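You operate a simulated robot arm through the tools that you are given. There is no shell and no other tool. Be economical: measure what you need, move in short steps, check, and stop when the job is done.

You are at the controls of a simulated robot arm. One attempt, no reset.

Task
Cook a 1 kg batch of rice and wait for the green lamp.
Fine: shut the pot lid, push the cooker drawer in, cooker lever down, cooker dial to 1 kg, press the cook key.
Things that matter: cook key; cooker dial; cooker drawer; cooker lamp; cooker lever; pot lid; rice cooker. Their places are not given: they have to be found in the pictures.

The check looks at the end state, three seconds after you hand in, the way a careful person would. Anything else that was tipped, shoved, dropped, spilled or broken makes it a failure. A push-on lid holds only when it is set on centred and level and pressed home; a screw cap is set on level and turned clockwise until tight.

Robot
A 7-joint arm with a two-finger parallel gripper, fixed in place. Base frame: the origin is at the foot of the arm, x ahead of it, y to its left, z up. Readings come in mm, degrees, newtons and seconds.
With the tool pointing down near the work surface it reaches from about 260 to 400 mm from the base axis. Its first joint turns from -166.0 to 166.0 degrees. Payload 3.43 kg.
Tool frame: the origin (TCP) lies between the finger pads and is the grasp point; the fingertips stand 30 mm ahead of it; z points along the fingers, y is the line along which they close. Largest opening 94 mm; finger width 28, thickness 10; the body of the gripper, 50 by 96 mm, starts 55 mm behind the TCP.
Orientation is that of the tool frame in the base frame, as a unit quaternion [w, x, y, z]. With the fingers straight down and closing along the base's y, the tool's x points along the base's -x, its y along +y and its z along -z.

Tools
- The arm moves only by the tool send_rows. Its arguments are lists of equal length, an entry for each row: "offset": the shift along the tool's x, y, z in m, a list of three; "dr": the turn, a rotation vector about the tool's x, y, z in degrees, a list of three; "fingers": the finger opening in m, from 0 to 0.094. In form: {"offset": [[tx, ty, tz], ...], "dr": [[wx, wy, wz], ...], "fingers": [fingers, ...]}. A call has 1 to 12 rows; each row is the pose to reach, as a shift and turn from the pose commanded when the call began, along the tool's axes at that moment. Each row takes 0.2 s and may step no farther than 50 mm and 8.6 degrees from the row before; otherwise, or with a gripper value out of range, the whole call is refused. A pose out of reach is approached as far as the arm can. The call stops where the force on the tool passes 50 N (or 10 N more than at its start, if that is more) or the arm is blocked; 0.2 s more then pass. The fingers move at their own pace (about 108 mm/s each) and stop on an object; they squeeze with about 41 N. The grip force told is the motor's: it shows also when the fingers shut on nothing. Time passes only in rows, and 0.2 s behind the last, so rows that repeat a pose let the fingers close. The reply holds the time, the measured pose of the TCP, the force on the tool along the base axes, the opening and the grip force, in the units named above and with some noise, with the torque about the TCP (base axes, N m) and any sound that the robot's microphone picked up.
- Cameras (640 x 400 px; columns grow to the right, rows downward): "scene" is fixed at [36.8, -650.5, 1563.3]; the picture's right is [0.88, -0.48, 0.00], its down [-0.23, -0.41, -0.88] and it looks along [0.42, 0.77, -0.47] (base axes); focal length 356 px, centre (320, 200). "wrist" rides on the gripper at [76, 14, -103] in the tool frame; the picture's right is [-0.18, 0.98, 0.00], its down [-0.75, -0.14, -0.64] and it looks along [-0.63, -0.12, 0.77] (tool axes); focal length 243 px, centre (320, 200).
- capture(camera): a new picture of that camera. The clock stands still meanwhile.
- slide_trunk(by): slides the trunk up (or, below 0, down) by that many mm; the arm rides with it, the base frame stays. It gives what a move gives, with no picture.
- pixel_to_xyz(camera, pixels): there is no depth. For up to 12 entries [column, row, z] of the newest picture of that camera ("zoom" is the newest enlarged one), the place [x, y] in the base frame at which the ray of that pixel passes the height z, good to about 3 mm, but the place of the scene camera against the robot may be out by one fixed shift of up to 18 mm in any direction. The clock stands still meanwhile.
- inspect(camera, box): a new picture of the part [left, top, right, bottom] of that camera's present view, enlarged. The clock stands still meanwhile.
- hand_in(): hands the job in; it is judged then, once.

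Go step by step. Measure first, check grasps and placings, and put right what went wrong. The budget is 80 turns and 34 pictures, counting those below and the enlarged ones. Unless the task says otherwise, let go and move clear before handing in, and close with one line.

The tools are called after "Emit:" by a JSON object that holds its "name" and its "arguments". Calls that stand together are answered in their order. send_rows: Moves the arm, as the interface text tells. Its arguments: {"type":"object","properties":{"offset":{"type":"array","items":{"type":"array","items":{"type":"number"}}},"dr":{"type":"array","items":{"type":"array","items":{"type":"number"}}},"fingers":{"type":"array","items":{"type":"number"}}},"required":["offset","dr","fingers"]} The other tools are called the same way: slide_trunk (by) slides the trunk up or down; capture (camera) takes a picture; pixel_to_xyz (camera, pixels) gives the place at which the rays of pixels pass given heights; inspect (camera, box) takes an enlarged picture of a part of a camera's view; hand_in () hands the job in.

At the start:

```text
t: 0.0
tcp_pos: [406.0, -44.0, 1403.0]
tool_rot: [0.001, 0.0, 1.0, 0.0]
contact_force: [-0.4, -0.3, 0.4]
ft_torque: [0.01, 0.04, 0.03]
width: 93.8
finger_force: 0.0
trunk travel left (down, up): [-475.0, 115.0]
```

scene: 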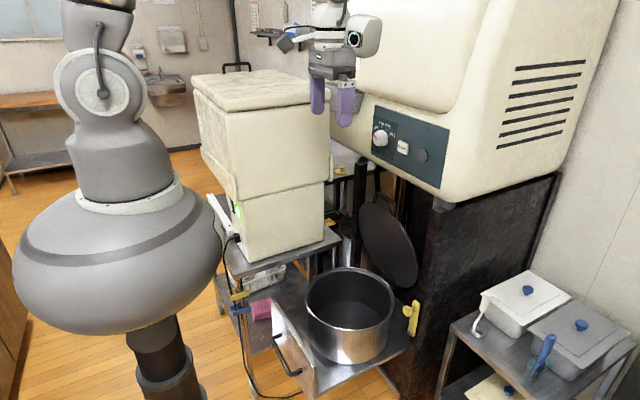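
wrist: 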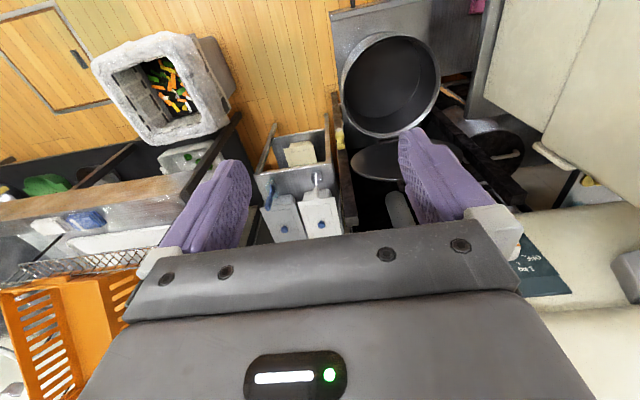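

The scene shows the cooker panel near (405,145), the pot on a pulled-out drawer at (350,315), a dark round lid at (388,245) and a yellow lever at (411,318). I'll look closer at these areas.

Emit:
{"name": "inspect", "arguments": {"camera": "scene", "box": [340, 80, 480, 200]}}

Emit:
{"name": "inspect", "arguments": {"camera": "scene", "box": [220, 170, 460, 400]}}

```text
3.33 times, centred on (410, 140) of scene
```

zoom: 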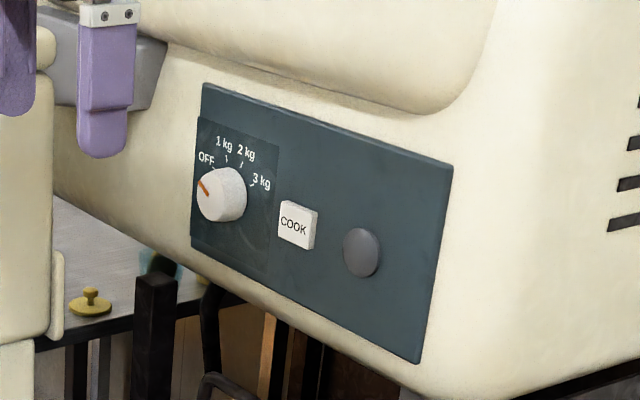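

```text
1.74 times, centred on (340, 285) of scene
```

zoom: 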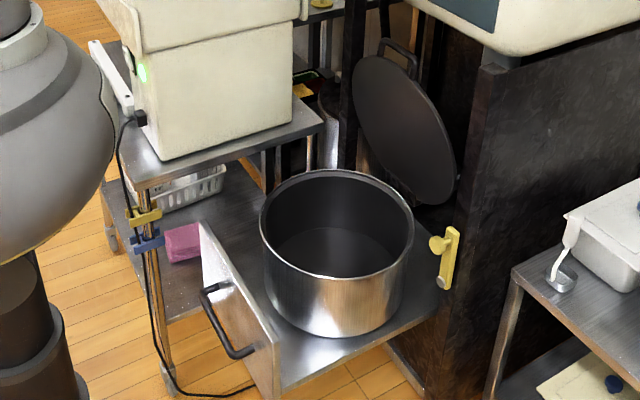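

The cooker has the dial at OFF (380,138), the COOK key at (403,147) and the lamp at (422,155). The pot with its open lid is below. I'll enlarge the wrist view of the pot, lid and lever.

Emit:
{"name": "inspect", "arguments": {"camera": "wrist", "box": [300, 0, 560, 230]}}

Emit:
{"name": "pixel_to_xyz", "arguments": {"camera": "scene", "pixels": [[350, 300, 600], [412, 318, 600], [388, 245, 700], [296, 375, 550], [275, 335, 550], [380, 138, 1150], [403, 147, 1150], [422, 155, 1150], [448, 130, 1150], [320, 100, 0]]}}

```text
1.74 times, centred on (430, 115) of wrist
```

zoom: 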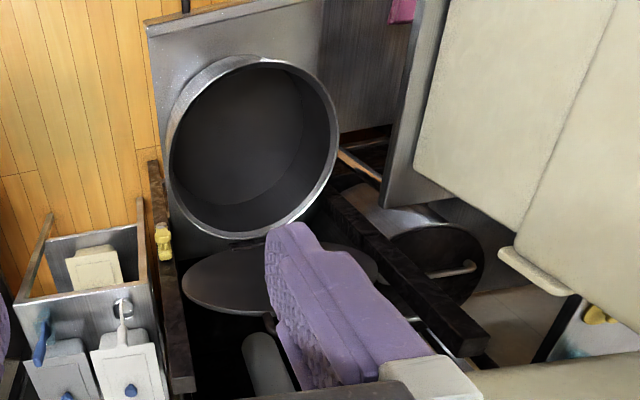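

```text
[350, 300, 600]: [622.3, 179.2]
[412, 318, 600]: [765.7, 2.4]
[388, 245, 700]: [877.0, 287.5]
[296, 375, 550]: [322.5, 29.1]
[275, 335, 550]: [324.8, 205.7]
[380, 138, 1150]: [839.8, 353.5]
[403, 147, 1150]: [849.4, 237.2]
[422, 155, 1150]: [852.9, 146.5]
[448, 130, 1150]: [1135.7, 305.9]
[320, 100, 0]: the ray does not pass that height
```

The lid is hinged at the pot's far rim and stands open, around (780,165,610..930) by triangulation. The lever is at roughly (740,20,630) and the panel at x≈835, z≈1150. I'll lower the trunk and tilt the gripper forward to look.

Emit:
{"name": "slide_trunk", "arguments": {"by": -250}}

Emit:
{"name": "send_rows", "arguments": {"offset": [[0, 0, 0], [0, 0, 0], [0, 0, 0], [0, 0, 0], [0, 0, 0]], "dr": [[0, -8, 0], [0, -16, 0], [0, -24, 0], [0, -32, 0], [0, -40, 0]], "fingers": [0.094, 0.06, 0.03, 0.0, 0.0]}}

Emit:
{"name": "capture", "arguments": {"camera": "wrist"}}

```text
t: 2.6
tcp_pos: [407.3, -42.7, 1152.5]
tool_rot: [0.0, 0.0, 1.0, 0.0]
contact_force: [0.6, 0.6, 0.2]
ft_torque: [-0.01, 0.0, -0.01]
width: 94.2
finger_force: 0.1
trunk travel left (down, up): [-225.0, 365.0]
```

```text
t: 3.8
tcp_pos: [407.5, -34.8, 1152.7]
tool_rot: [0.281, -0.006, 0.96, 0.02]
contact_force: [-0.8, 0.0, -0.7]
ft_torque: [-0.02, 0.02, 0.03]
width: 0.0
finger_force: 33.0
out of reach, approached as far as the arm can: row 5
trunk travel left (down, up): [-225.0, 365.0]
```

```text
28 pictures are left
```

wrist: 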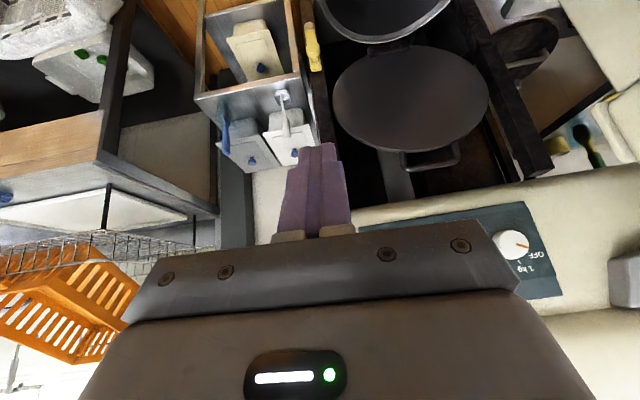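

The wrist view now shows the lid facing us, centred at (410,95), with a loop handle on its top edge at (432,160). The dial is at (510,243), and the yellow lever at (313,48). I'll get rays for these.

Emit:
{"name": "pixel_to_xyz", "arguments": {"camera": "wrist", "pixels": [[395, 45, 610], [420, 148, 900], [420, 148, 950], [432, 168, 900], [432, 168, 950], [333, 95, 770], [490, 95, 770], [313, 25, 640], [313, 65, 640], [510, 243, 1150], [510, 243, 1100]]}}

Emit:
{"name": "inspect", "arguments": {"camera": "wrist", "box": [290, 0, 590, 200]}}

Emit:
{"name": "inspect", "arguments": {"camera": "scene", "box": [340, 160, 440, 340]}}

```text
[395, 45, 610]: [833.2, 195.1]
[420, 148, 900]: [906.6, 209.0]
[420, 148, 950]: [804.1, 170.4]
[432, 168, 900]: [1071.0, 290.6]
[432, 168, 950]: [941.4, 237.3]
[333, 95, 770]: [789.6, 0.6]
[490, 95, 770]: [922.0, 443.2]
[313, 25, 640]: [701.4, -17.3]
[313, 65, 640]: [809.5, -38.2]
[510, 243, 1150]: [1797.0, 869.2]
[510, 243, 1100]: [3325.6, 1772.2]
```

```text
2.00 times, centred on (440, 100) of wrist
```

zoom: 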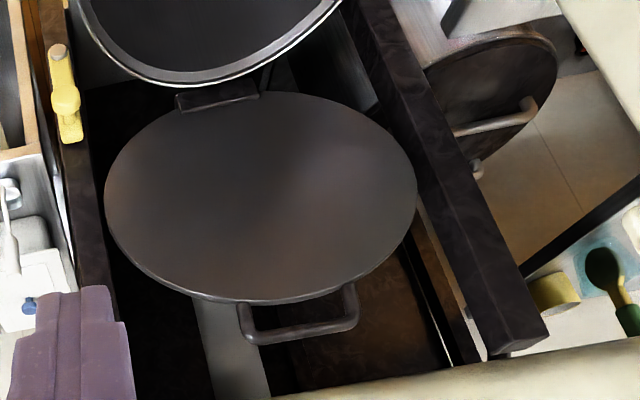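

```text
2.22 times, centred on (390, 250) of scene
```

zoom: 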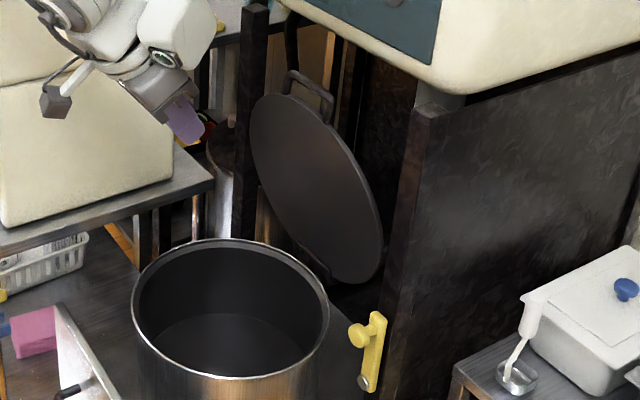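

The lid leans near-vertical with its loop handle's crossbar near (722,148,1028). I'll move closer at safe height for a second wrist view, to triangulate without the scene shift.

Emit:
{"name": "send_rows", "arguments": {"offset": [[-0.03, 0.03, 0.019], [-0.06, 0.06, 0.039], [-0.09, 0.09, 0.058], [-0.121, 0.12, 0.078], [-0.152, 0.15, 0.097], [-0.152, 0.15, 0.097]], "dr": [[0, 0, 0], [0, 0, 0], [0, 0, 0], [0, 0, 0], [0, 0, 0], [0, 0, 0]], "fingers": [0, 0, 0, 0, 0, 0]}}

Emit:
{"name": "capture", "arguments": {"camera": "wrist"}}

```text
t: 5.2
tcp_pos: [585.8, 120.9, 1160.8]
tool_rot: [0.282, -0.006, 0.959, 0.021]
contact_force: [-0.8, 0.2, 0.6]
ft_torque: [0.0, 0.03, -0.01]
width: 0.0
finger_force: 33.0
trunk travel left (down, up): [-225.0, 365.0]
```

```text
25 pictures are left
```

wrist: 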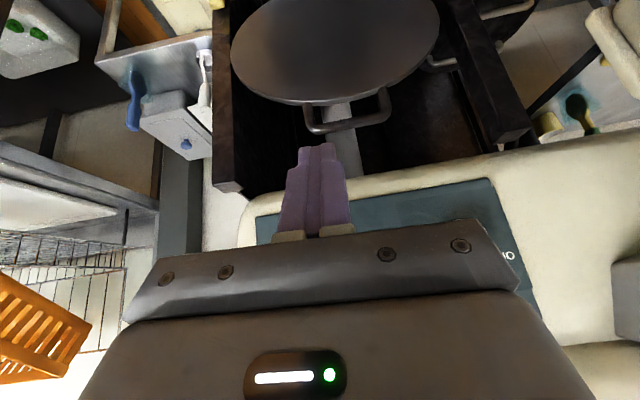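

Crossbar centre is now at (349,125), its ends near (310,130) and (388,118), the lid top edge at (335,101). I'll take rays from this second pose.

Emit:
{"name": "pixel_to_xyz", "arguments": {"camera": "wrist", "pixels": [[349, 126, 1050], [349, 126, 950], [310, 131, 1000], [388, 121, 1000], [335, 102, 980], [335, 102, 900], [231, 55, 850], [438, 30, 850], [320, 190, 1050]]}}

```text
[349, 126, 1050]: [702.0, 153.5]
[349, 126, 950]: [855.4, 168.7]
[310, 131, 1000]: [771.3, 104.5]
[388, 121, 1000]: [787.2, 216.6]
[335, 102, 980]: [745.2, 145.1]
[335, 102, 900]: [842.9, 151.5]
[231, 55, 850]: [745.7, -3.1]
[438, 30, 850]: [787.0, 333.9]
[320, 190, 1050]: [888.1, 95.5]
```

Two-view triangulation puts the crossbar at about (732,154,1030) and the lid top at (748,150,978). I'll bring the closed fingertips over and just behind the crossbar.

Emit:
{"name": "send_rows", "arguments": {"offset": [[-0.026, 0.0065, 0.04], [-0.052, 0.013, 0.079], [-0.078, 0.02, 0.119], [-0.104, 0.026, 0.159], [-0.104, 0.026, 0.159]], "dr": [[0, 0, 0], [0, 0, 0], [0, 0, 0], [0, 0, 0], [0, 0, 0]], "fingers": [0, 0, 0, 0, 0]}}

Emit:
{"name": "capture", "arguments": {"camera": "wrist"}}

```text
t: 6.4
tcp_pos: [756.2, 154.1, 1080.5]
tool_rot: [0.281, -0.006, 0.959, 0.02]
contact_force: [0.3, -0.1, -0.1]
ft_torque: [-0.03, 0.02, 0.03]
width: 0.0
finger_force: 32.8
trunk travel left (down, up): [-225.0, 365.0]
```

```text
24 pictures are left
```

wrist: 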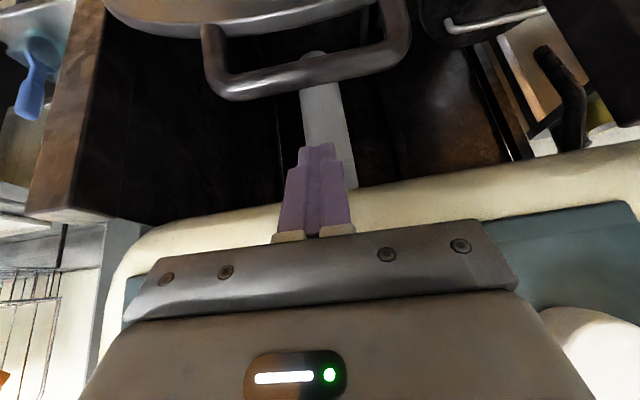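

The fingertips at (318,150) are clear behind the bar at (310,85). I'll go down 65 mm behind it.

Emit:
{"name": "send_rows", "arguments": {"offset": [[0.0175, -0.0012, 0.0273], [0.035, -0.0024, 0.0546], [0.035, -0.0024, 0.0546]], "dr": [[0, 0, 0], [0, 0, 0], [0, 0, 0]], "fingers": [0, 0, 0]}}

Emit:
{"name": "capture", "arguments": {"camera": "wrist"}}

```text
t: 7.2
tcp_pos: [758.8, 154.4, 1017.5]
tool_rot: [0.281, -0.006, 0.959, 0.021]
contact_force: [0.3, -1.4, 1.5]
ft_torque: [0.05, -0.01, -0.04]
width: 0.0
finger_force: 33.5
trunk travel left (down, up): [-225.0, 365.0]
```

```text
23 pictures are left
```

wrist: 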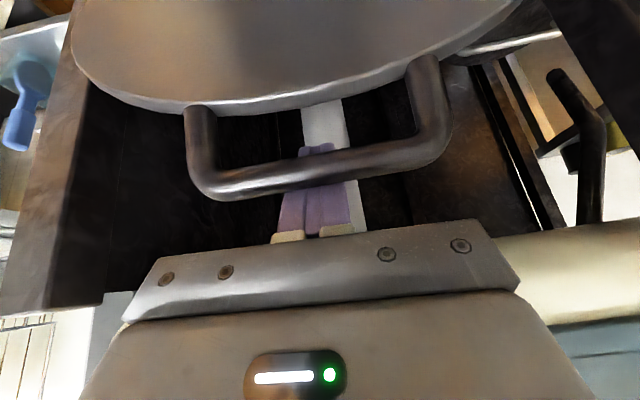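

The fingers stand behind the bar. I'll now draw the lid forward along its arc.

Emit:
{"name": "send_rows", "arguments": {"offset": [[0.018, 0, -0.01], [0.0361, 0.001, -0.0196], [0.058, 0.001, -0.028], [0.0801, 0.0015, -0.0361], [0.104, 0.002, -0.041], [0.1271, 0.002, -0.0462], [0.151, 0.002, -0.048], [0.1743, 0.002, -0.0504]], "dr": [[0, 0, 0], [0, 0, 0], [0, 0, 0], [0, 0, 0], [0, 0, 0], [0, 0, 0], [0, 0, 0], [0, 0, 0]], "fingers": [0, 0, 0, 0, 0, 0, 0, 0]}}

Emit:
{"name": "capture", "arguments": {"camera": "scene"}}

```text
t: 9.0
tcp_pos: [582.4, 152.0, 965.4]
tool_rot: [0.281, -0.006, 0.959, 0.021]
contact_force: [0.1, 0.0, -0.4]
ft_torque: [0.01, 0.04, 0.03]
width: 0.1
finger_force: 33.1
trunk travel left (down, up): [-225.0, 365.0]
```

```text
22 pictures are left
```

scene: 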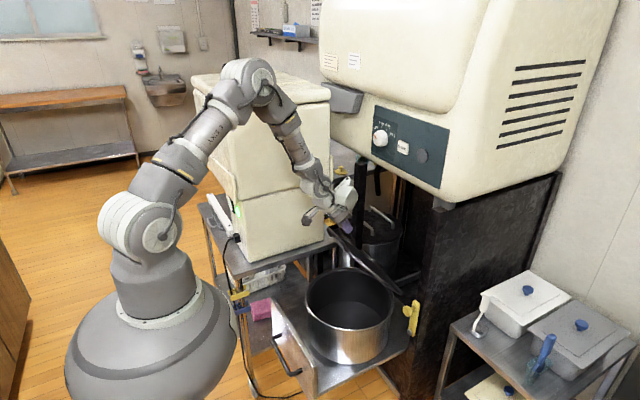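

The lid follows, now leaning about 50° forward with negligible force. I'll continue the arc.

Emit:
{"name": "send_rows", "arguments": {"offset": [[0.023, 0, 0.0015], [0.0462, 0, 0.0035], [0.069, -0.001, 0.008], [0.0926, -0.001, 0.0128], [0.115, -0.001, 0.02], [0.138, -0.002, 0.0289], [0.159, -0.002, 0.039], [0.18, -0.002, 0.0506]], "dr": [[0, 0, 0], [0, 0, 0], [0, 0, 0], [0, 0, 0], [0, 0, 0], [0, 0, 0], [0, 0, 0], [0, 0, 0]], "fingers": [0, 0, 0, 0, 0, 0, 0, 0]}}

Emit:
{"name": "inspect", "arguments": {"camera": "scene", "box": [200, 150, 460, 380]}}

```text
t: 10.8
tcp_pos: [459.9, 153.0, 824.1]
tool_rot: [0.281, -0.006, 0.959, 0.021]
contact_force: [0.5, 0.5, -0.4]
ft_torque: [-0.03, -0.01, -0.02]
width: 0.1
finger_force: 32.7
trunk travel left (down, up): [-225.0, 365.0]
```

```text
1.74 times, centred on (330, 265) of scene
```

zoom: 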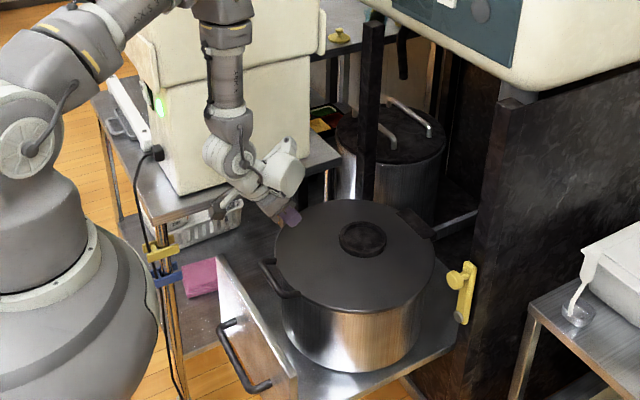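

The lid has closed onto the pot (knob at zoom (362,240), flush around the rim). I'll press its front part lightly from above to make sure it is home.

Emit:
{"name": "send_rows", "arguments": {"offset": [[0.011, 0, 0.044], [0.022, 0, 0.088], [0.033, -0.001, 0.13], [0.033, -0.001, 0.13]], "dr": [[0, 0, 0], [0, 0, 0], [0, 0, 0], [0, 0, 0]], "fingers": [0, 0, 0, 0]}}

Emit:
{"name": "capture", "arguments": {"camera": "wrist"}}

```text
t: 11.8
tcp_pos: [505.4, 157.9, 701.8]
tool_rot: [0.284, -0.006, 0.959, 0.023]
contact_force: [3.5, -2.0, 31.6]
ft_torque: [-0.03, -0.28, -0.06]
width: 0.0
finger_force: 33.4
trunk travel left (down, up): [-225.0, 365.0]
```

```text
20 pictures are left
```

wrist: 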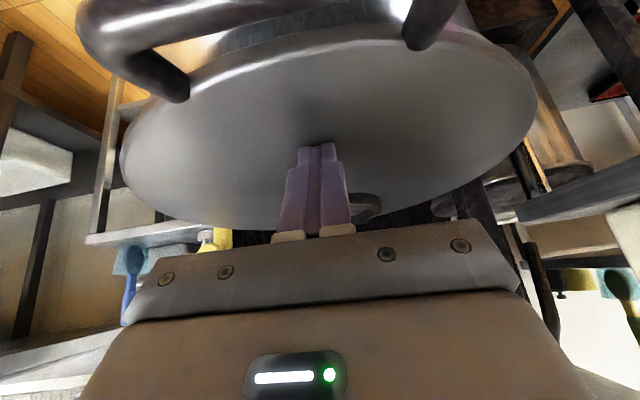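

Pressed with ~31 N at tip z≈677 and the lid did not budge, so it is home. Next: lift off and come back in front of the drawer plate, which triangulates to x≈370, y −5..355, top z≈580.

Emit:
{"name": "send_rows", "arguments": {"offset": [[-0.018, 0.001, -0.028], [-0.036, 0.002, -0.056], [-0.054, 0.0037, -0.084], [-0.025, 0.005, -0.117], [0.004, 0.0065, -0.15], [0.033, 0.008, -0.183], [0.0627, 0.0094, -0.216]], "dr": [[0, 0, 0], [0, 0, 0], [0, 0, 0], [0, 4.5, 0], [0, 9, 0], [0, 13.5, 0], [0, 18, 0]], "fingers": [0, 0, 0, 0, 0, 0, 0]}}

Emit:
{"name": "slide_trunk", "arguments": {"by": -170}}

Emit:
{"name": "capture", "arguments": {"camera": "wrist"}}

Emit:
{"name": "capture", "arguments": {"camera": "scene"}}

```text
t: 13.4
tcp_pos: [333.0, 157.2, 848.8]
tool_rot: [0.127, -0.01, 0.992, 0.019]
contact_force: [0.0, -0.7, 0.0]
ft_torque: [0.04, -0.02, 0.01]
width: 0.0
finger_force: 32.8
trunk travel left (down, up): [-225.0, 365.0]
```

```text
t: 15.3
tcp_pos: [333.1, 157.7, 677.9]
tool_rot: [0.128, -0.009, 0.992, 0.02]
contact_force: [0.2, 0.3, 0.5]
ft_torque: [0.0, -0.01, 0.01]
width: 0.1
finger_force: 33.6
trunk travel left (down, up): [-55.0, 535.0]
```

```text
19 pictures are left
```

wrist: 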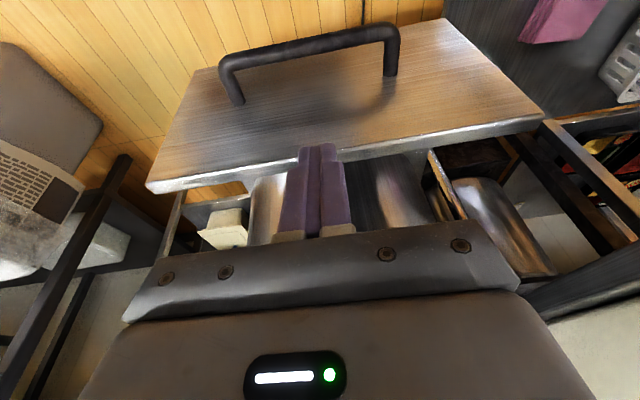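

```text
18 pictures are left
```

scene: 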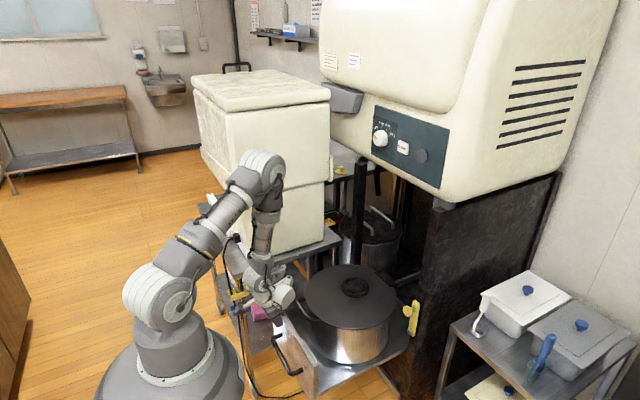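

The plate's top edge runs from (150,188) to (540,122) with the handle at (310,60). I'll get its position at candidate heights.

Emit:
{"name": "pixel_to_xyz", "arguments": {"camera": "wrist", "pixels": [[150, 186, 560], [540, 120, 560], [150, 186, 600], [540, 120, 600], [350, 155, 580], [225, 65, 540], [390, 35, 540], [345, 160, 560], [163, 160, 480], [443, 22, 480]]}}

```text
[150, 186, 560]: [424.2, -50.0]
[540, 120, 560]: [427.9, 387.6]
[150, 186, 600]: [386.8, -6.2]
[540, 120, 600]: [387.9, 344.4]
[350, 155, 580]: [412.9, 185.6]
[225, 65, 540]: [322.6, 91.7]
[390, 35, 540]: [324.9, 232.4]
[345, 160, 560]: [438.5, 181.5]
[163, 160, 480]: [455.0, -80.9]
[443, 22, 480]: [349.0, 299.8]
```

The plate top is at z≈600, x≈387, y −6..344, and the handle is lower (z≈490). I'll lower the fingertips to z≈570 in front of the plate, then push along +x.

Emit:
{"name": "send_rows", "arguments": {"offset": [[0.01, -0.0015, 0.038], [0.0201, -0.003, 0.0765], [0.0201, -0.003, 0.0765]], "dr": [[0, 0, 0], [0, 0, 0], [0, 0, 0]], "fingers": [0, 0, 0]}}

Emit:
{"name": "send_rows", "arguments": {"offset": [[-0.015, 0, 0.004], [-0.03, 0, 0.008], [-0.045, 0, 0.012], [-0.06, 0, 0.016], [-0.075, 0, 0.02], [-0.09, 0, 0.024], [-0.105, 0, 0.028]], "dr": [[0, 0, 0], [0, 0, 0], [0, 0, 0], [0, 0, 0], [0, 0, 0], [0, 0, 0], [0, 0, 0]], "fingers": [0, 0, 0, 0, 0, 0, 0]}}

```text
t: 16.1
tcp_pos: [332.7, 157.2, 600.3]
tool_rot: [0.127, -0.009, 0.992, 0.02]
contact_force: [-0.7, 0.6, 1.0]
ft_torque: [-0.04, 0.01, 0.01]
width: 0.0
finger_force: 32.9
trunk travel left (down, up): [-55.0, 535.0]
```

```text
t: 17.7
tcp_pos: [444.4, 159.4, 598.0]
tool_rot: [0.129, -0.01, 0.991, 0.02]
contact_force: [-0.2, 0.5, 0.3]
ft_torque: [0.02, 0.01, 0.04]
width: 0.0
finger_force: 33.4
trunk travel left (down, up): [-55.0, 535.0]
```

TCP advanced to x=444 with no residual force; I need to confirm that the drawer actually moved.

Emit:
{"name": "capture", "arguments": {"camera": "scene"}}

Emit:
{"name": "capture", "arguments": {"camera": "wrist"}}

```text
17 pictures are left
```

scene: 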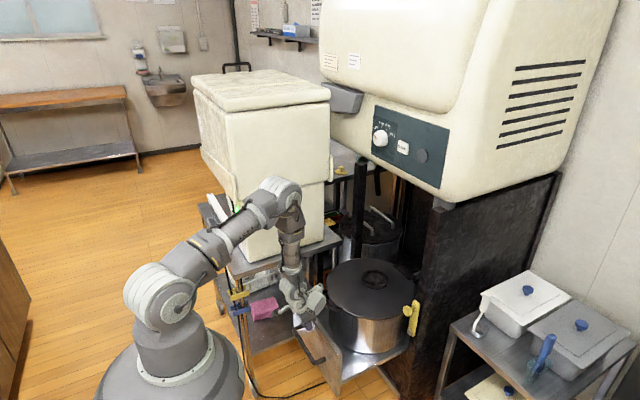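

```text
16 pictures are left
```

wrist: 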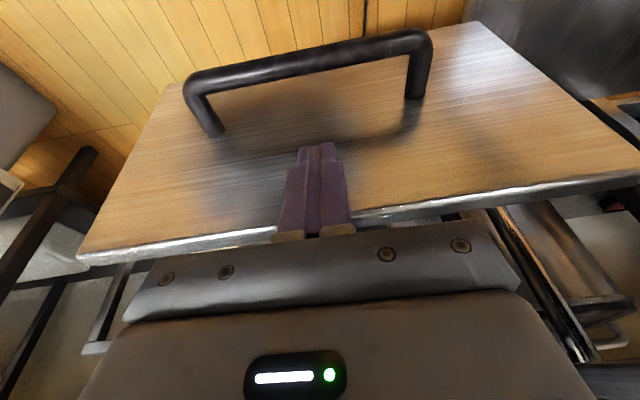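

The drawer moves with the finger. I'll keep pushing, tilting the tool forward as the reach grows.

Emit:
{"name": "send_rows", "arguments": {"offset": [[-0.02, 0, 0.005], [-0.041, 0, 0.011], [-0.061, 0, 0.016], [-0.082, 0, 0.0215], [-0.102, 0, 0.027], [-0.122, 0, 0.032], [-0.143, 0, 0.0375], [-0.163, 0, 0.043], [-0.184, 0, 0.048]], "dr": [[0, 0, 0], [0, 0, 0], [0, -2, 0], [0, -4, 0], [0, -6, 0], [0, -8, 0], [0, -10, 0], [0, -12, 0], [0, -14, 0]], "fingers": [0, 0, 0, 0, 0, 0, 0, 0, 0]}}

```text
t: 19.7
tcp_pos: [633.6, 164.1, 597.8]
tool_rot: [0.249, -0.007, 0.968, 0.021]
contact_force: [0.6, -0.3, -0.7]
ft_torque: [0.01, -0.02, -0.01]
width: 0.2
finger_force: 32.6
trunk travel left (down, up): [-55.0, 535.0]
```

Still free running at TCP x=634. I'll continue in smaller steps until it seats.

Emit:
{"name": "send_rows", "arguments": {"offset": [[-0.013, 0, 0.0072], [-0.026, 0, 0.0145], [-0.039, 0, 0.0217], [-0.0525, 0, 0.029], [-0.0656, 0, 0.036], [-0.0787, 0, 0.0434], [-0.092, 0, 0.0506], [-0.105, 0, 0.058]], "dr": [[0, 0, 0], [0, 0, 0], [0, 0, 0], [0, 0, 0], [0, 0, 0], [0, 0, 0], [0, 0, 0], [0, 0, 0]], "fingers": [0, 0, 0, 0, 0, 0, 0, 0]}}

Emit:
{"name": "inspect", "arguments": {"camera": "scene", "box": [250, 170, 490, 400]}}

```text
t: 21.5
tcp_pos: [740.4, 167.1, 593.3]
tool_rot: [0.238, -0.007, 0.971, 0.02]
contact_force: [-27.4, -2.6, 11.6]
ft_torque: [-0.08, 0.26, -0.07]
width: 0.1
finger_force: 33.2
trunk travel left (down, up): [-55.0, 535.0]
stopped in row 8: the force on the tool passed its limit at 70 N (the readings are from after the stop); the commanded pose is now the measured one
```

```text
1.74 times, centred on (370, 285) of scene
```

zoom: 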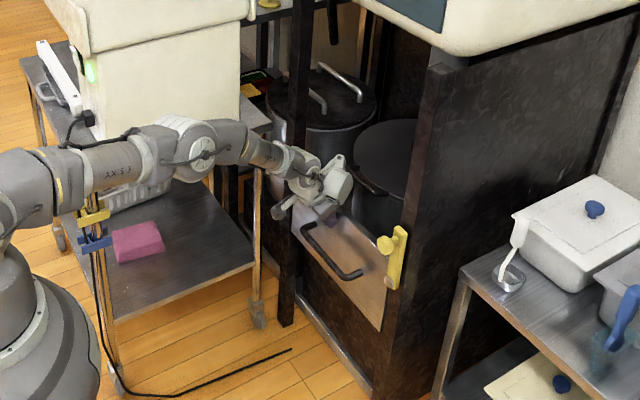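

The drawer stopped firmly (70 N) with its plate flush against the frame. I'll back off and move up to view the yellow lever.

Emit:
{"name": "send_rows", "arguments": {"offset": [[0.027, 0.001, -0.014], [0.053, 0.0014, -0.0277], [0.0527, -0.028, -0.064], [0.0524, -0.058, -0.1], [0.052, -0.088, -0.137], [0.0518, -0.118, -0.174], [0.0515, -0.148, -0.21]], "dr": [[0, 0, 0], [0, 0, 0], [0, 0, 0], [0, 0, 0], [0, 0, 0], [0, 0, 0], [0, 0, 0]], "fingers": [0, 0, 0, 0, 0, 0, 0]}}

Emit:
{"name": "capture", "arguments": {"camera": "wrist"}}

Emit:
{"name": "inspect", "arguments": {"camera": "scene", "box": [370, 280, 450, 360]}}

```text
t: 23.1
tcp_pos: [602.6, 8.9, 748.4]
tool_rot: [0.241, -0.007, 0.97, 0.021]
contact_force: [0.1, 0.9, 0.5]
ft_torque: [0.0, 0.0, -0.04]
width: 0.0
finger_force: 33.1
trunk travel left (down, up): [-55.0, 535.0]
```

```text
14 pictures are left
```

wrist: 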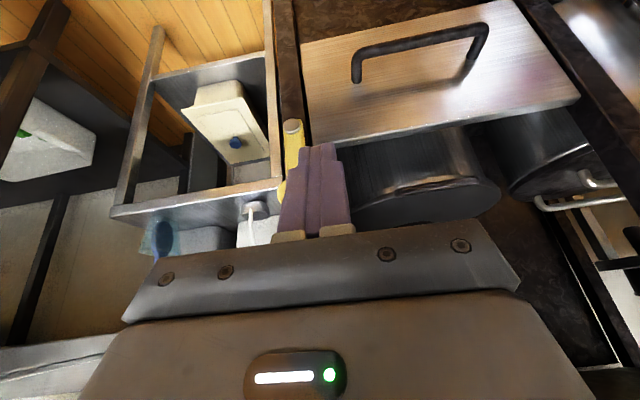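

```text
5.00 times, centred on (410, 320) of scene
```

zoom: 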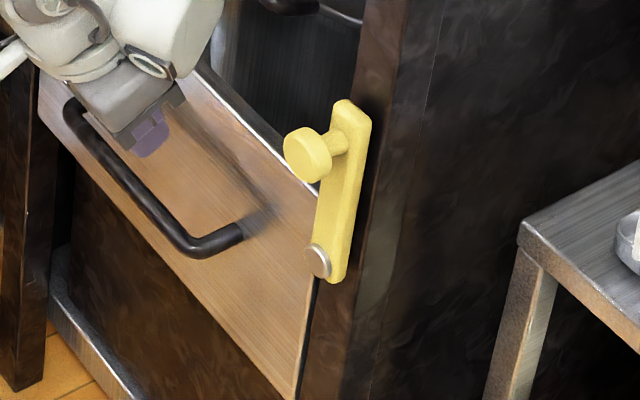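

The lever pivots on the silver bolt at its lower end (wrist (293,126)), with the knob near the top, and swings in the y–z plane. I'll get rays for it.

Emit:
{"name": "pixel_to_xyz", "arguments": {"camera": "wrist", "pixels": [[293, 126, 600], [293, 126, 550], [300, 160, 650], [283, 195, 650], [283, 195, 680], [310, 145, 600], [580, 100, 600]]}}

```text
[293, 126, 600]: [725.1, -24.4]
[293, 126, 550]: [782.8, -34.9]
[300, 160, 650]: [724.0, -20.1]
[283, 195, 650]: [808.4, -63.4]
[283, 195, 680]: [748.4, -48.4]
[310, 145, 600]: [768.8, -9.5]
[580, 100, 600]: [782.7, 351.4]
```

Pivot ≈(750,−28,576), knob ≈(720,−28,680). I'll tilt the tool toward horizontal and line up in front of the knob with open fingers.

Emit:
{"name": "send_rows", "arguments": {"offset": [[0.0013, -0.0066, 0.0094], [0.0027, -0.013, 0.019], [0.004, -0.02, 0.028], [0.0054, -0.026, 0.0375], [0.0067, -0.033, 0.047], [0.0081, -0.0395, 0.0563], [0.0081, -0.0395, 0.0563]], "dr": [[0, -7, 0], [0, -14, 0], [0, -21, 0], [0, -28, 0], [0, -35, 0], [0, -42, 0], [0, -42, 0]], "fingers": [0, 0, 0.02, 0.04, 0.06, 0.07, 0.07]}}

Emit:
{"name": "capture", "arguments": {"camera": "wrist"}}

```text
t: 24.7
tcp_pos: [624.2, -26.8, 694.9]
tool_rot: [0.572, 0.001, 0.82, 0.021]
contact_force: [0.1, 0.1, -0.2]
ft_torque: [0.01, 0.02, -0.03]
width: 70.1
finger_force: 0.0
trunk travel left (down, up): [-55.0, 535.0]
```

```text
12 pictures are left
```

wrist: 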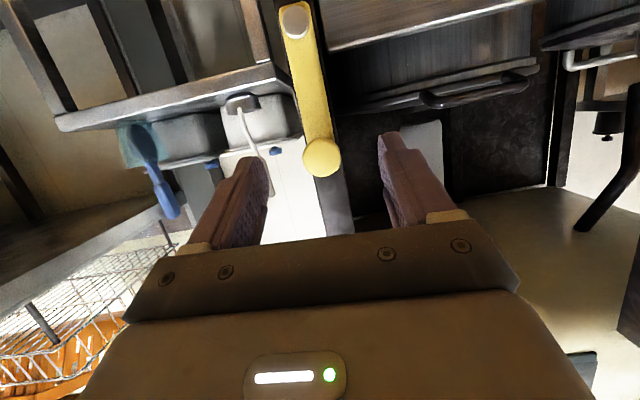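

The knob (322,157) lies nicely between the fingers, with the bolt at (295,18). I'll get its ray.

Emit:
{"name": "pixel_to_xyz", "arguments": {"camera": "wrist", "pixels": [[322, 157, 690], [322, 157, 670], [322, 157, 660], [322, 157, 700], [295, 20, 576], [295, 20, 560]]}}

```text
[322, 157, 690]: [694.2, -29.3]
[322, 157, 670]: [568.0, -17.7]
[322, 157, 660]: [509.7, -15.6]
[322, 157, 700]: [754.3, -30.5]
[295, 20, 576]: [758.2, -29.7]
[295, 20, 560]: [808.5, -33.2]
```

Knob head is at about (710,−30,693). I'll advance 80 mm so that it's between the pads, then close.

Emit:
{"name": "send_rows", "arguments": {"offset": [[-0.0125, -0.003, 0.038], [-0.025, -0.0063, 0.076], [-0.025, -0.0063, 0.076], [-0.025, -0.0063, 0.076], [-0.025, -0.0063, 0.076], [-0.025, -0.0063, 0.076]], "dr": [[0, 0, 0], [0, 0, 0], [0, 0, 0], [0, 0, 0], [0, 0, 0], [0, 0, 0]], "fingers": [0.07, 0.07, 0.07, 0.02, 0.02, 0.02]}}

```text
t: 26.1
tcp_pos: [701.4, -31.4, 691.8]
tool_rot: [0.572, 0.0, 0.82, 0.022]
contact_force: [3.2, 7.6, -0.6]
ft_torque: [0.22, 0.0, 0.26]
width: 33.0
finger_force: 44.6
trunk travel left (down, up): [-55.0, 535.0]
```

The knob is gripped (33 mm, 45 N). I'll feel out the +y direction in small arc steps.

Emit:
{"name": "send_rows", "arguments": {"offset": [[0.0009, 0.0099, 0.0005], [0.0026, 0.0196, 0.0012], [0.0051, 0.0292, 0.0023]], "dr": [[0, 0, 0], [0, 0, 0], [0, 0, 0]], "fingers": [0.02, 0.02, 0.02]}}

```text
t: 26.9
tcp_pos: [702.4, -1.1, 686.5]
tool_rot: [0.571, 0.001, 0.82, 0.021]
contact_force: [-3.4, -5.4, 2.0]
ft_torque: [-0.63, -0.05, -0.16]
width: 33.0
finger_force: 44.8
trunk travel left (down, up): [-55.0, 535.0]
```

It swings freely toward +y. I'll continue along the arc to ~65°.

Emit:
{"name": "send_rows", "arguments": {"offset": [[0.0072, 0.0182, 0.0029], [0.0173, 0.035, 0.0069], [0.0299, 0.0496, 0.0118], [0.0447, 0.0617, 0.0174], [0.0612, 0.071, 0.0236]], "dr": [[0, 0, 0], [0, 0, 0], [0, 0, 0], [0, 0, 0], [0, 0, 0]], "fingers": [0.02, 0.02, 0.02, 0.02, 0.02]}}

Emit:
{"name": "capture", "arguments": {"camera": "wrist"}}

```text
t: 28.1
tcp_pos: [701.6, 70.4, 622.7]
tool_rot: [0.572, 0.002, 0.82, 0.021]
contact_force: [5.3, -11.9, 0.3]
ft_torque: [-0.63, 0.01, -0.35]
width: 33.2
finger_force: 44.7
trunk travel left (down, up): [-55.0, 535.0]
```

```text
11 pictures are left
```

wrist: 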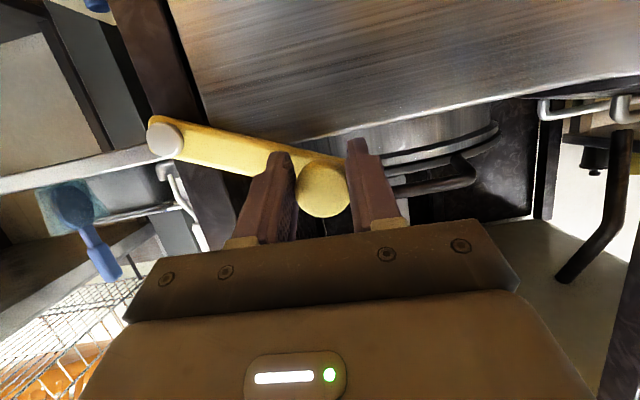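

The lever follows, passing in front of the plate. I'll continue to ~105°, watching for an end stop.

Emit:
{"name": "send_rows", "arguments": {"offset": [[0.0177, 0.006, 0.0066], [0.0361, 0.0088, 0.0134], [0.0545, 0.0081, 0.0202], [0.0726, 0.004, 0.0268]], "dr": [[0, 0, 0], [0, 0, 0], [0, 0, 0], [0, 0, 0]], "fingers": [0.02, 0.02, 0.02, 0.02]}}

Emit:
{"name": "capture", "arguments": {"camera": "wrist"}}

```text
t: 29.1
tcp_pos: [700.8, 79.6, 545.4]
tool_rot: [0.571, 0.0, 0.821, 0.023]
contact_force: [0.2, -0.1, 0.1]
ft_torque: [0.01, 0.01, 0.02]
width: 20.1
finger_force: 0.1
trunk travel left (down, up): [-55.0, 535.0]
```

```text
10 pictures are left
```

wrist: 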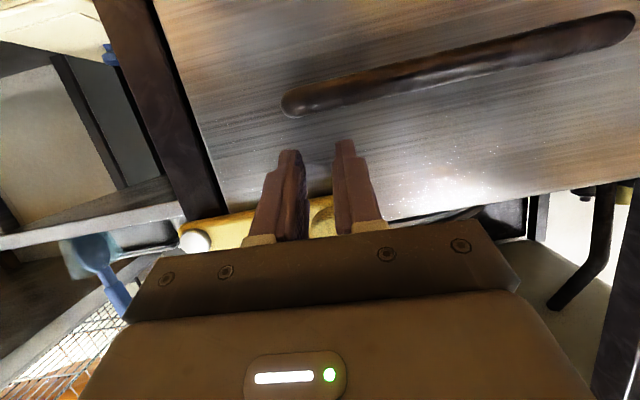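

The fingers slipped off below while the lever stayed horizontal (bolt (195,240), knob (320,222)), suggesting a stop near 90°. I'll come round over the knob with closed fingers and press down to verify.

Emit:
{"name": "send_rows", "arguments": {"offset": [[0.0095, 0.0013, -0.0258], [0.019, 0.0026, -0.0516], [-0.023, 0.004, -0.067], [-0.0654, 0.0058, -0.0827], [-0.074, 0.0046, -0.059], [-0.0827, 0.0034, -0.0357], [-0.0827, 0.0034, -0.0357]], "dr": [[0, 0, 0], [0, 0, 0], [0, 0, 0], [0, 0, 0], [0, 0, 0], [0, 0, 0], [0, 0, 0]], "fingers": [0.02, 0.02, 0, 0, 0, 0, 0]}}

Emit:
{"name": "send_rows", "arguments": {"offset": [[0.0094, 0, 0.0035], [0.0188, 0, 0.007], [0.0281, 0, 0.0104], [0.0375, 0, 0.0138], [0.047, 0, 0.0173], [0.056, 0, 0.0207]], "dr": [[0, 0, 0], [0, 0, 0], [0, 0, 0], [0, 0, 0], [0, 0, 0], [0, 0, 0]], "fingers": [0, 0, 0, 0, 0, 0]}}

```text
t: 30.7
tcp_pos: [698.2, 79.1, 637.1]
tool_rot: [0.572, 0.001, 0.82, 0.021]
contact_force: [-0.6, -0.8, -0.9]
ft_torque: [-0.01, 0.0, 0.02]
width: 0.2
finger_force: 32.8
trunk travel left (down, up): [-55.0, 535.0]
```

```text
t: 31.5
tcp_pos: [702.8, 79.4, 619.4]
tool_rot: [0.582, 0.002, 0.813, 0.022]
contact_force: [-2.2, -1.5, 22.9]
ft_torque: [0.01, -0.42, -0.02]
width: 0.1
finger_force: 33.3
trunk travel left (down, up): [-55.0, 535.0]
stopped in row 3: the force on the tool passed its limit at 59 N (the readings are from after the stop); the commanded pose is now the measured one
```

A firm stop (59 N) with the knob centred at z≈580, level with the pivot: the lever is at its end stop. I'll check in the scene.

Emit:
{"name": "send_rows", "arguments": {"offset": [[-0.02, 0, -0.02], [-0.035, 0, -0.06], [-0.05, 0, -0.1]], "dr": [[0, 0, 0], [0, 0, 0], [0, 0, 0]], "fingers": [0, 0, 0]}}

Emit:
{"name": "inspect", "arguments": {"camera": "scene", "box": [330, 250, 450, 370]}}

```text
t: 32.3
tcp_pos: [624.4, 73.8, 693.6]
tool_rot: [0.578, 0.002, 0.816, 0.021]
contact_force: [-0.2, 0.1, -0.3]
ft_torque: [0.0, -0.03, -0.01]
width: 0.1
finger_force: 32.6
trunk travel left (down, up): [-55.0, 535.0]
```

```text
3.33 times, centred on (390, 310) of scene
```

zoom: 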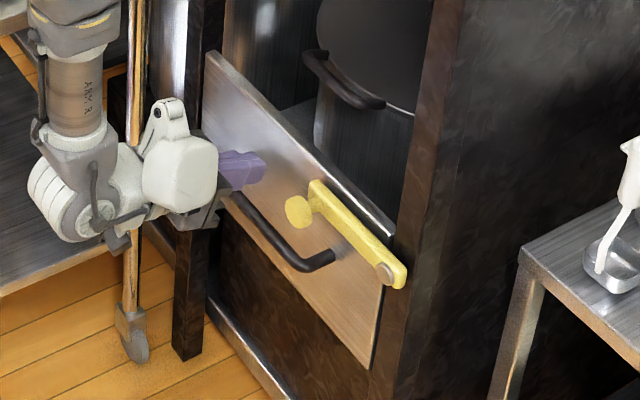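

The lever now lies across the shut drawer, at its stop. Next is the dial: I'll raise the trunk and bring the tool level in front of the panel for a look.

Emit:
{"name": "slide_trunk", "arguments": {"by": 250}}

Emit:
{"name": "send_rows", "arguments": {"offset": [[-0.023, 0.036, -0.0095], [-0.046, 0.072, -0.019], [-0.069, 0.1085, -0.028], [-0.092, 0.145, -0.0375], [-0.1145, 0.181, -0.047], [-0.1145, 0.181, -0.047]], "dr": [[0, -4, 0], [0, -8, 0], [0, -12, 0], [0, -16, 0], [0, -19.4, 0], [0, -19.4, 0]], "fingers": [0, 0.02, 0.04, 0.06, 0.07, 0.07]}}

Emit:
{"name": "capture", "arguments": {"camera": "wrist"}}

```text
t: 34.9
tcp_pos: [625.0, 73.6, 944.6]
tool_rot: [0.579, 0.001, 0.815, 0.022]
contact_force: [0.2, 0.3, -0.6]
ft_torque: [-0.02, -0.01, 0.01]
width: 0.0
finger_force: 33.0
trunk travel left (down, up): [-305.0, 285.0]
```

```text
t: 36.3
tcp_pos: [613.8, 248.5, 1075.0]
tool_rot: [0.708, 0.005, 0.706, 0.022]
contact_force: [-0.1, 0.4, 0.0]
ft_torque: [-0.04, 0.02, 0.01]
width: 70.1
finger_force: 0.0
trunk travel left (down, up): [-305.0, 285.0]
```

```text
8 pictures are left
```

wrist: 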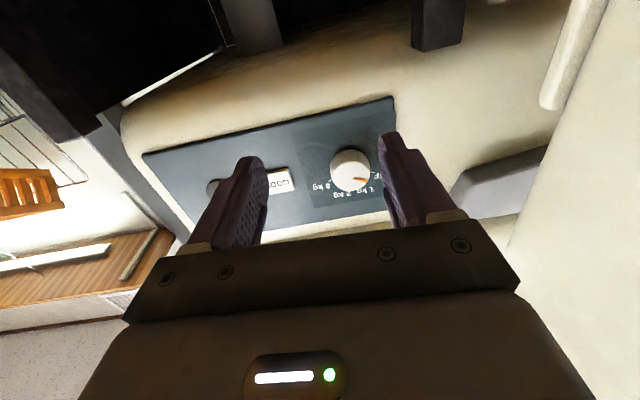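

The dial appears at (350,170), the COOK key at (280,182). I'll enlarge for the pointer and marks.

Emit:
{"name": "inspect", "arguments": {"camera": "wrist", "box": [250, 120, 410, 220]}}

Emit:
{"name": "pixel_to_xyz", "arguments": {"camera": "wrist", "pixels": [[350, 170, 1150], [350, 170, 1120], [280, 182, 1150], [280, 182, 1120], [144, 155, 1100], [395, 97, 1080], [395, 97, 1100], [545, 100, 1050]]}}

```text
4.00 times, centred on (330, 170) of wrist
```

zoom: 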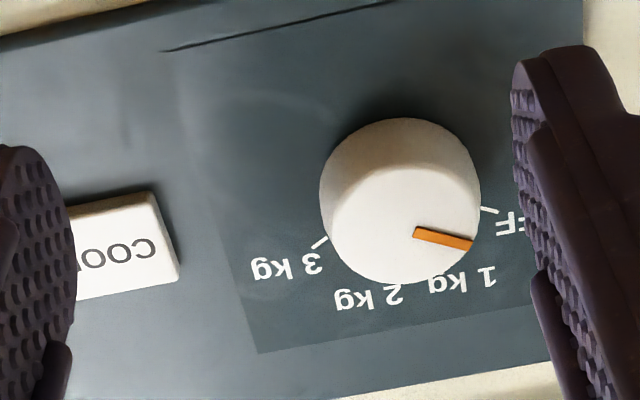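

```text
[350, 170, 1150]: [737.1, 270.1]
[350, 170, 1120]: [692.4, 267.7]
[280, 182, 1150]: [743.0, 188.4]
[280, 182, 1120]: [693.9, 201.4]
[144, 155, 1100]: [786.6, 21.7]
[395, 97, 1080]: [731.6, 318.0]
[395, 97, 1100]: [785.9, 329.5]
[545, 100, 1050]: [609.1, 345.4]
```

Triangulation gives the dial face at (778,272,1177) and COOK at about (795,170,1177). The pointer is at OFF, and 1 kg is one step (~45°) clockwise. I'll align with the dial, pre-rolled −45° so that turning ends upright.

Emit:
{"name": "send_rows", "arguments": {"offset": [[-0.017, 0.0044, 0.0085], [-0.034, 0.0087, 0.017], [-0.0505, 0.013, 0.025], [-0.067, 0.0175, 0.034], [-0.084, 0.022, 0.042], [-0.101, 0.0262, 0.0507], [-0.101, 0.0262, 0.0507]], "dr": [[0, 0, -7.5], [0, 0, -15], [0, 0, -22.5], [0, 0, -30], [0, 0, -37.5], [0, 0, -45], [0, 0, -45]], "fingers": [0.08, 0.08, 0.08, 0.08, 0.08, 0.08, 0.08]}}

Emit:
{"name": "capture", "arguments": {"camera": "wrist"}}

```text
t: 37.9
tcp_pos: [661.4, 272.2, 1176.6]
tool_rot: [0.661, -0.267, 0.654, -0.252]
contact_force: [0.2, 0.0, 0.0]
ft_torque: [0.0, -0.01, 0.0]
width: 80.0
finger_force: 0.1
trunk travel left (down, up): [-305.0, 285.0]
```

```text
6 pictures are left
```

wrist: 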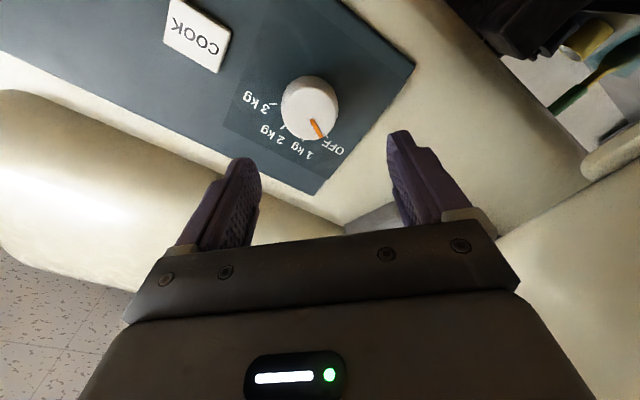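

The dial is at (311,111) versus the tool axis at (320,109): about 9 mm off along tool y. I'll correct, advance to tip x≈789 and close on the dial.

Emit:
{"name": "send_rows", "arguments": {"offset": [[0, -0.009, 0.03], [0, -0.009, 0.06], [0, -0.009, 0.075], [0, -0.009, 0.085], [0, -0.009, 0.091], [0, -0.009, 0.097], [0, -0.009, 0.097]], "dr": [[0, 0, 0], [0, 0, 0], [0, 0, 0], [0, 0, 0], [0, 0, 0], [0, 0, 0], [0, 0, 0]], "fingers": [0.08, 0.08, 0.08, 0.08, 0.08, 0.08, 0.08]}}

Emit:
{"name": "capture", "arguments": {"camera": "wrist"}}

```text
t: 39.5
tcp_pos: [760.8, 271.2, 1183.1]
tool_rot: [0.662, -0.266, 0.655, -0.251]
contact_force: [-0.3, -0.4, 0.6]
ft_torque: [0.0, -0.01, 0.0]
width: 80.1
finger_force: 0.0
trunk travel left (down, up): [-305.0, 285.0]
```

```text
5 pictures are left
```

wrist: 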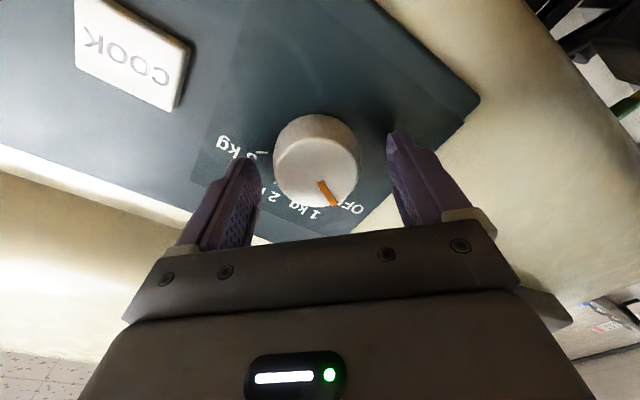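

The dial is centred between the pads, with about 20 mm overlap. I'll close, then turn 45° clockwise about the tool axis.

Emit:
{"name": "send_rows", "arguments": {"offset": [[0, 0, 0], [0, 0, 0], [0, 0, 0]], "dr": [[0, 0, 0], [0, 0, 0], [0, 0, 0]], "fingers": [0.03, 0.03, 0.03]}}

Emit:
{"name": "send_rows", "arguments": {"offset": [[0, 0, 0], [0, 0, 0], [0, 0, 0], [0, 0, 0], [0, 0, 0], [0, 0, 0], [0, 0, 0]], "dr": [[0, 0, 7.5], [0, 0, 15], [0, 0, 22.5], [0, 0, 30], [0, 0, 37.5], [0, 0, 45], [0, 0, 45]], "fingers": [0.03, 0.03, 0.03, 0.03, 0.03, 0.03, 0.03]}}

```text
t: 40.3
tcp_pos: [761.9, 268.0, 1183.9]
tool_rot: [0.663, -0.266, 0.654, -0.25]
contact_force: [3.9, -4.2, 7.4]
ft_torque: [0.01, -0.2, -0.44]
width: 52.1
finger_force: 44.7
trunk travel left (down, up): [-305.0, 285.0]
```

```text
t: 41.9
tcp_pos: [762.1, 269.7, 1183.8]
tool_rot: [0.708, 0.004, 0.706, 0.023]
contact_force: [13.5, 0.2, 20.6]
ft_torque: [0.03, -1.0, 0.04]
width: 51.9
finger_force: 45.0
trunk travel left (down, up): [-305.0, 285.0]
```

The turn completed. I'll release, back off, and check the pointer.

Emit:
{"name": "send_rows", "arguments": {"offset": [[0, 0, 0], [0, 0, 0], [0, 0, -0.03], [0, 0, -0.07]], "dr": [[0, 0, 0], [0, 0, 0], [0, 0, 0], [0, 0, 0]], "fingers": [0.08, 0.08, 0.08, 0.08]}}

Emit:
{"name": "inspect", "arguments": {"camera": "wrist", "box": [200, 60, 420, 220]}}

```text
t: 42.9
tcp_pos: [689.0, 266.7, 1179.9]
tool_rot: [0.707, 0.005, 0.707, 0.02]
contact_force: [0.0, -0.4, -0.2]
ft_torque: [0.0, 0.01, -0.01]
width: 80.2
finger_force: 0.1
trunk travel left (down, up): [-305.0, 285.0]
```

```text
2.50 times, centred on (310, 140) of wrist
```

zoom: 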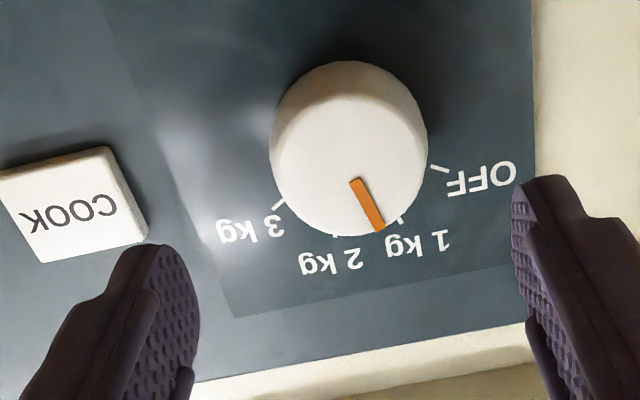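

The pointer tip (380,228) lines up with the 1 kg tick (399,220) (the slight shift is the knob-height parallax). COOK computes to (787,169,1180). I'll close the fingers, shift over, and press it in small steps.

Emit:
{"name": "send_rows", "arguments": {"offset": [[0, 0, 0], [-0.0012, -0.033, -0.001], [-0.0025, -0.066, -0.0015], [-0.0037, -0.098, -0.0024], [-0.0037, -0.098, 0.03], [-0.0037, -0.098, 0.05], [-0.0037, -0.098, 0.058]], "dr": [[0, 0, 0], [0, 0, 0], [0, 0, 0], [0, 0, 0], [0, 0, 0], [0, 0, 0], [0, 0, 0]], "fingers": [0, 0, 0, 0, 0, 0, 0]}}

Emit:
{"name": "capture", "arguments": {"camera": "wrist"}}

```text
t: 44.5
tcp_pos: [751.8, 170.7, 1181.4]
tool_rot: [0.707, 0.005, 0.706, 0.021]
contact_force: [0.1, 0.4, -0.8]
ft_torque: [0.0, -0.02, 0.02]
width: 0.0
finger_force: 32.6
trunk travel left (down, up): [-305.0, 285.0]
```

```text
3 pictures are left
```

wrist: 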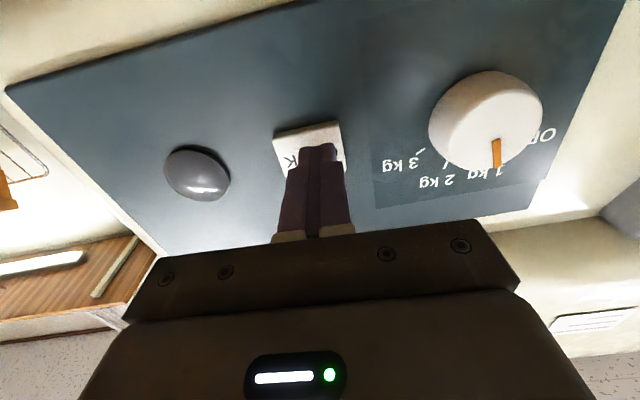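

The fingertips are over the key at (310,150). Pressing in 2 mm steps.

Emit:
{"name": "send_rows", "arguments": {"offset": [[0, 0, 0.003], [0, 0, 0.006], [0, 0, 0.008], [0, 0, 0.01], [0, 0, 0.012], [0, 0, 0.014], [0, 0, 0.016], [0, 0, 0.018], [0, 0, 0.02]], "dr": [[0, 0, 0], [0, 0, 0], [0, 0, 0], [0, 0, 0], [0, 0, 0], [0, 0, 0], [0, 0, 0], [0, 0, 0], [0, 0, 0]], "fingers": [0, 0, 0, 0, 0, 0, 0, 0, 0]}}

```text
t: 46.5
tcp_pos: [768.5, 171.1, 1181.5]
tool_rot: [0.707, 0.005, 0.707, 0.021]
contact_force: [-15.8, -1.2, -6.8]
ft_torque: [0.02, 0.24, -0.06]
width: 0.1
finger_force: 33.2
trunk travel left (down, up): [-305.0, 285.0]
heard: click
```

A click was heard with 16 N on the key. I'll withdraw and check the lamp.

Emit:
{"name": "send_rows", "arguments": {"offset": [[0, 0, -0.04], [0, 0, -0.08], [0, 0, -0.12], [0, 0, -0.12], [0, 0, -0.12], [0, 0, -0.12]], "dr": [[0, 0, 0], [0, 0, 0], [0, 0, 0], [0, 0, 0], [0, 0, 0], [0, 0, 0]], "fingers": [0, 0, 0, 0, 0, 0]}}

Emit:
{"name": "capture", "arguments": {"camera": "wrist"}}

```text
t: 47.9
tcp_pos: [651.6, 168.8, 1184.1]
tool_rot: [0.707, 0.004, 0.707, 0.021]
contact_force: [-0.2, 0.2, 0.6]
ft_torque: [0.0, 0.01, -0.02]
width: 0.0
finger_force: 33.4
trunk travel left (down, up): [-305.0, 285.0]
```

```text
2 pictures are left
```

wrist: 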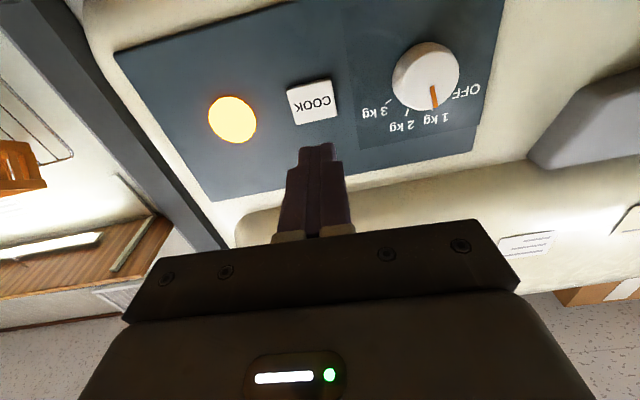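

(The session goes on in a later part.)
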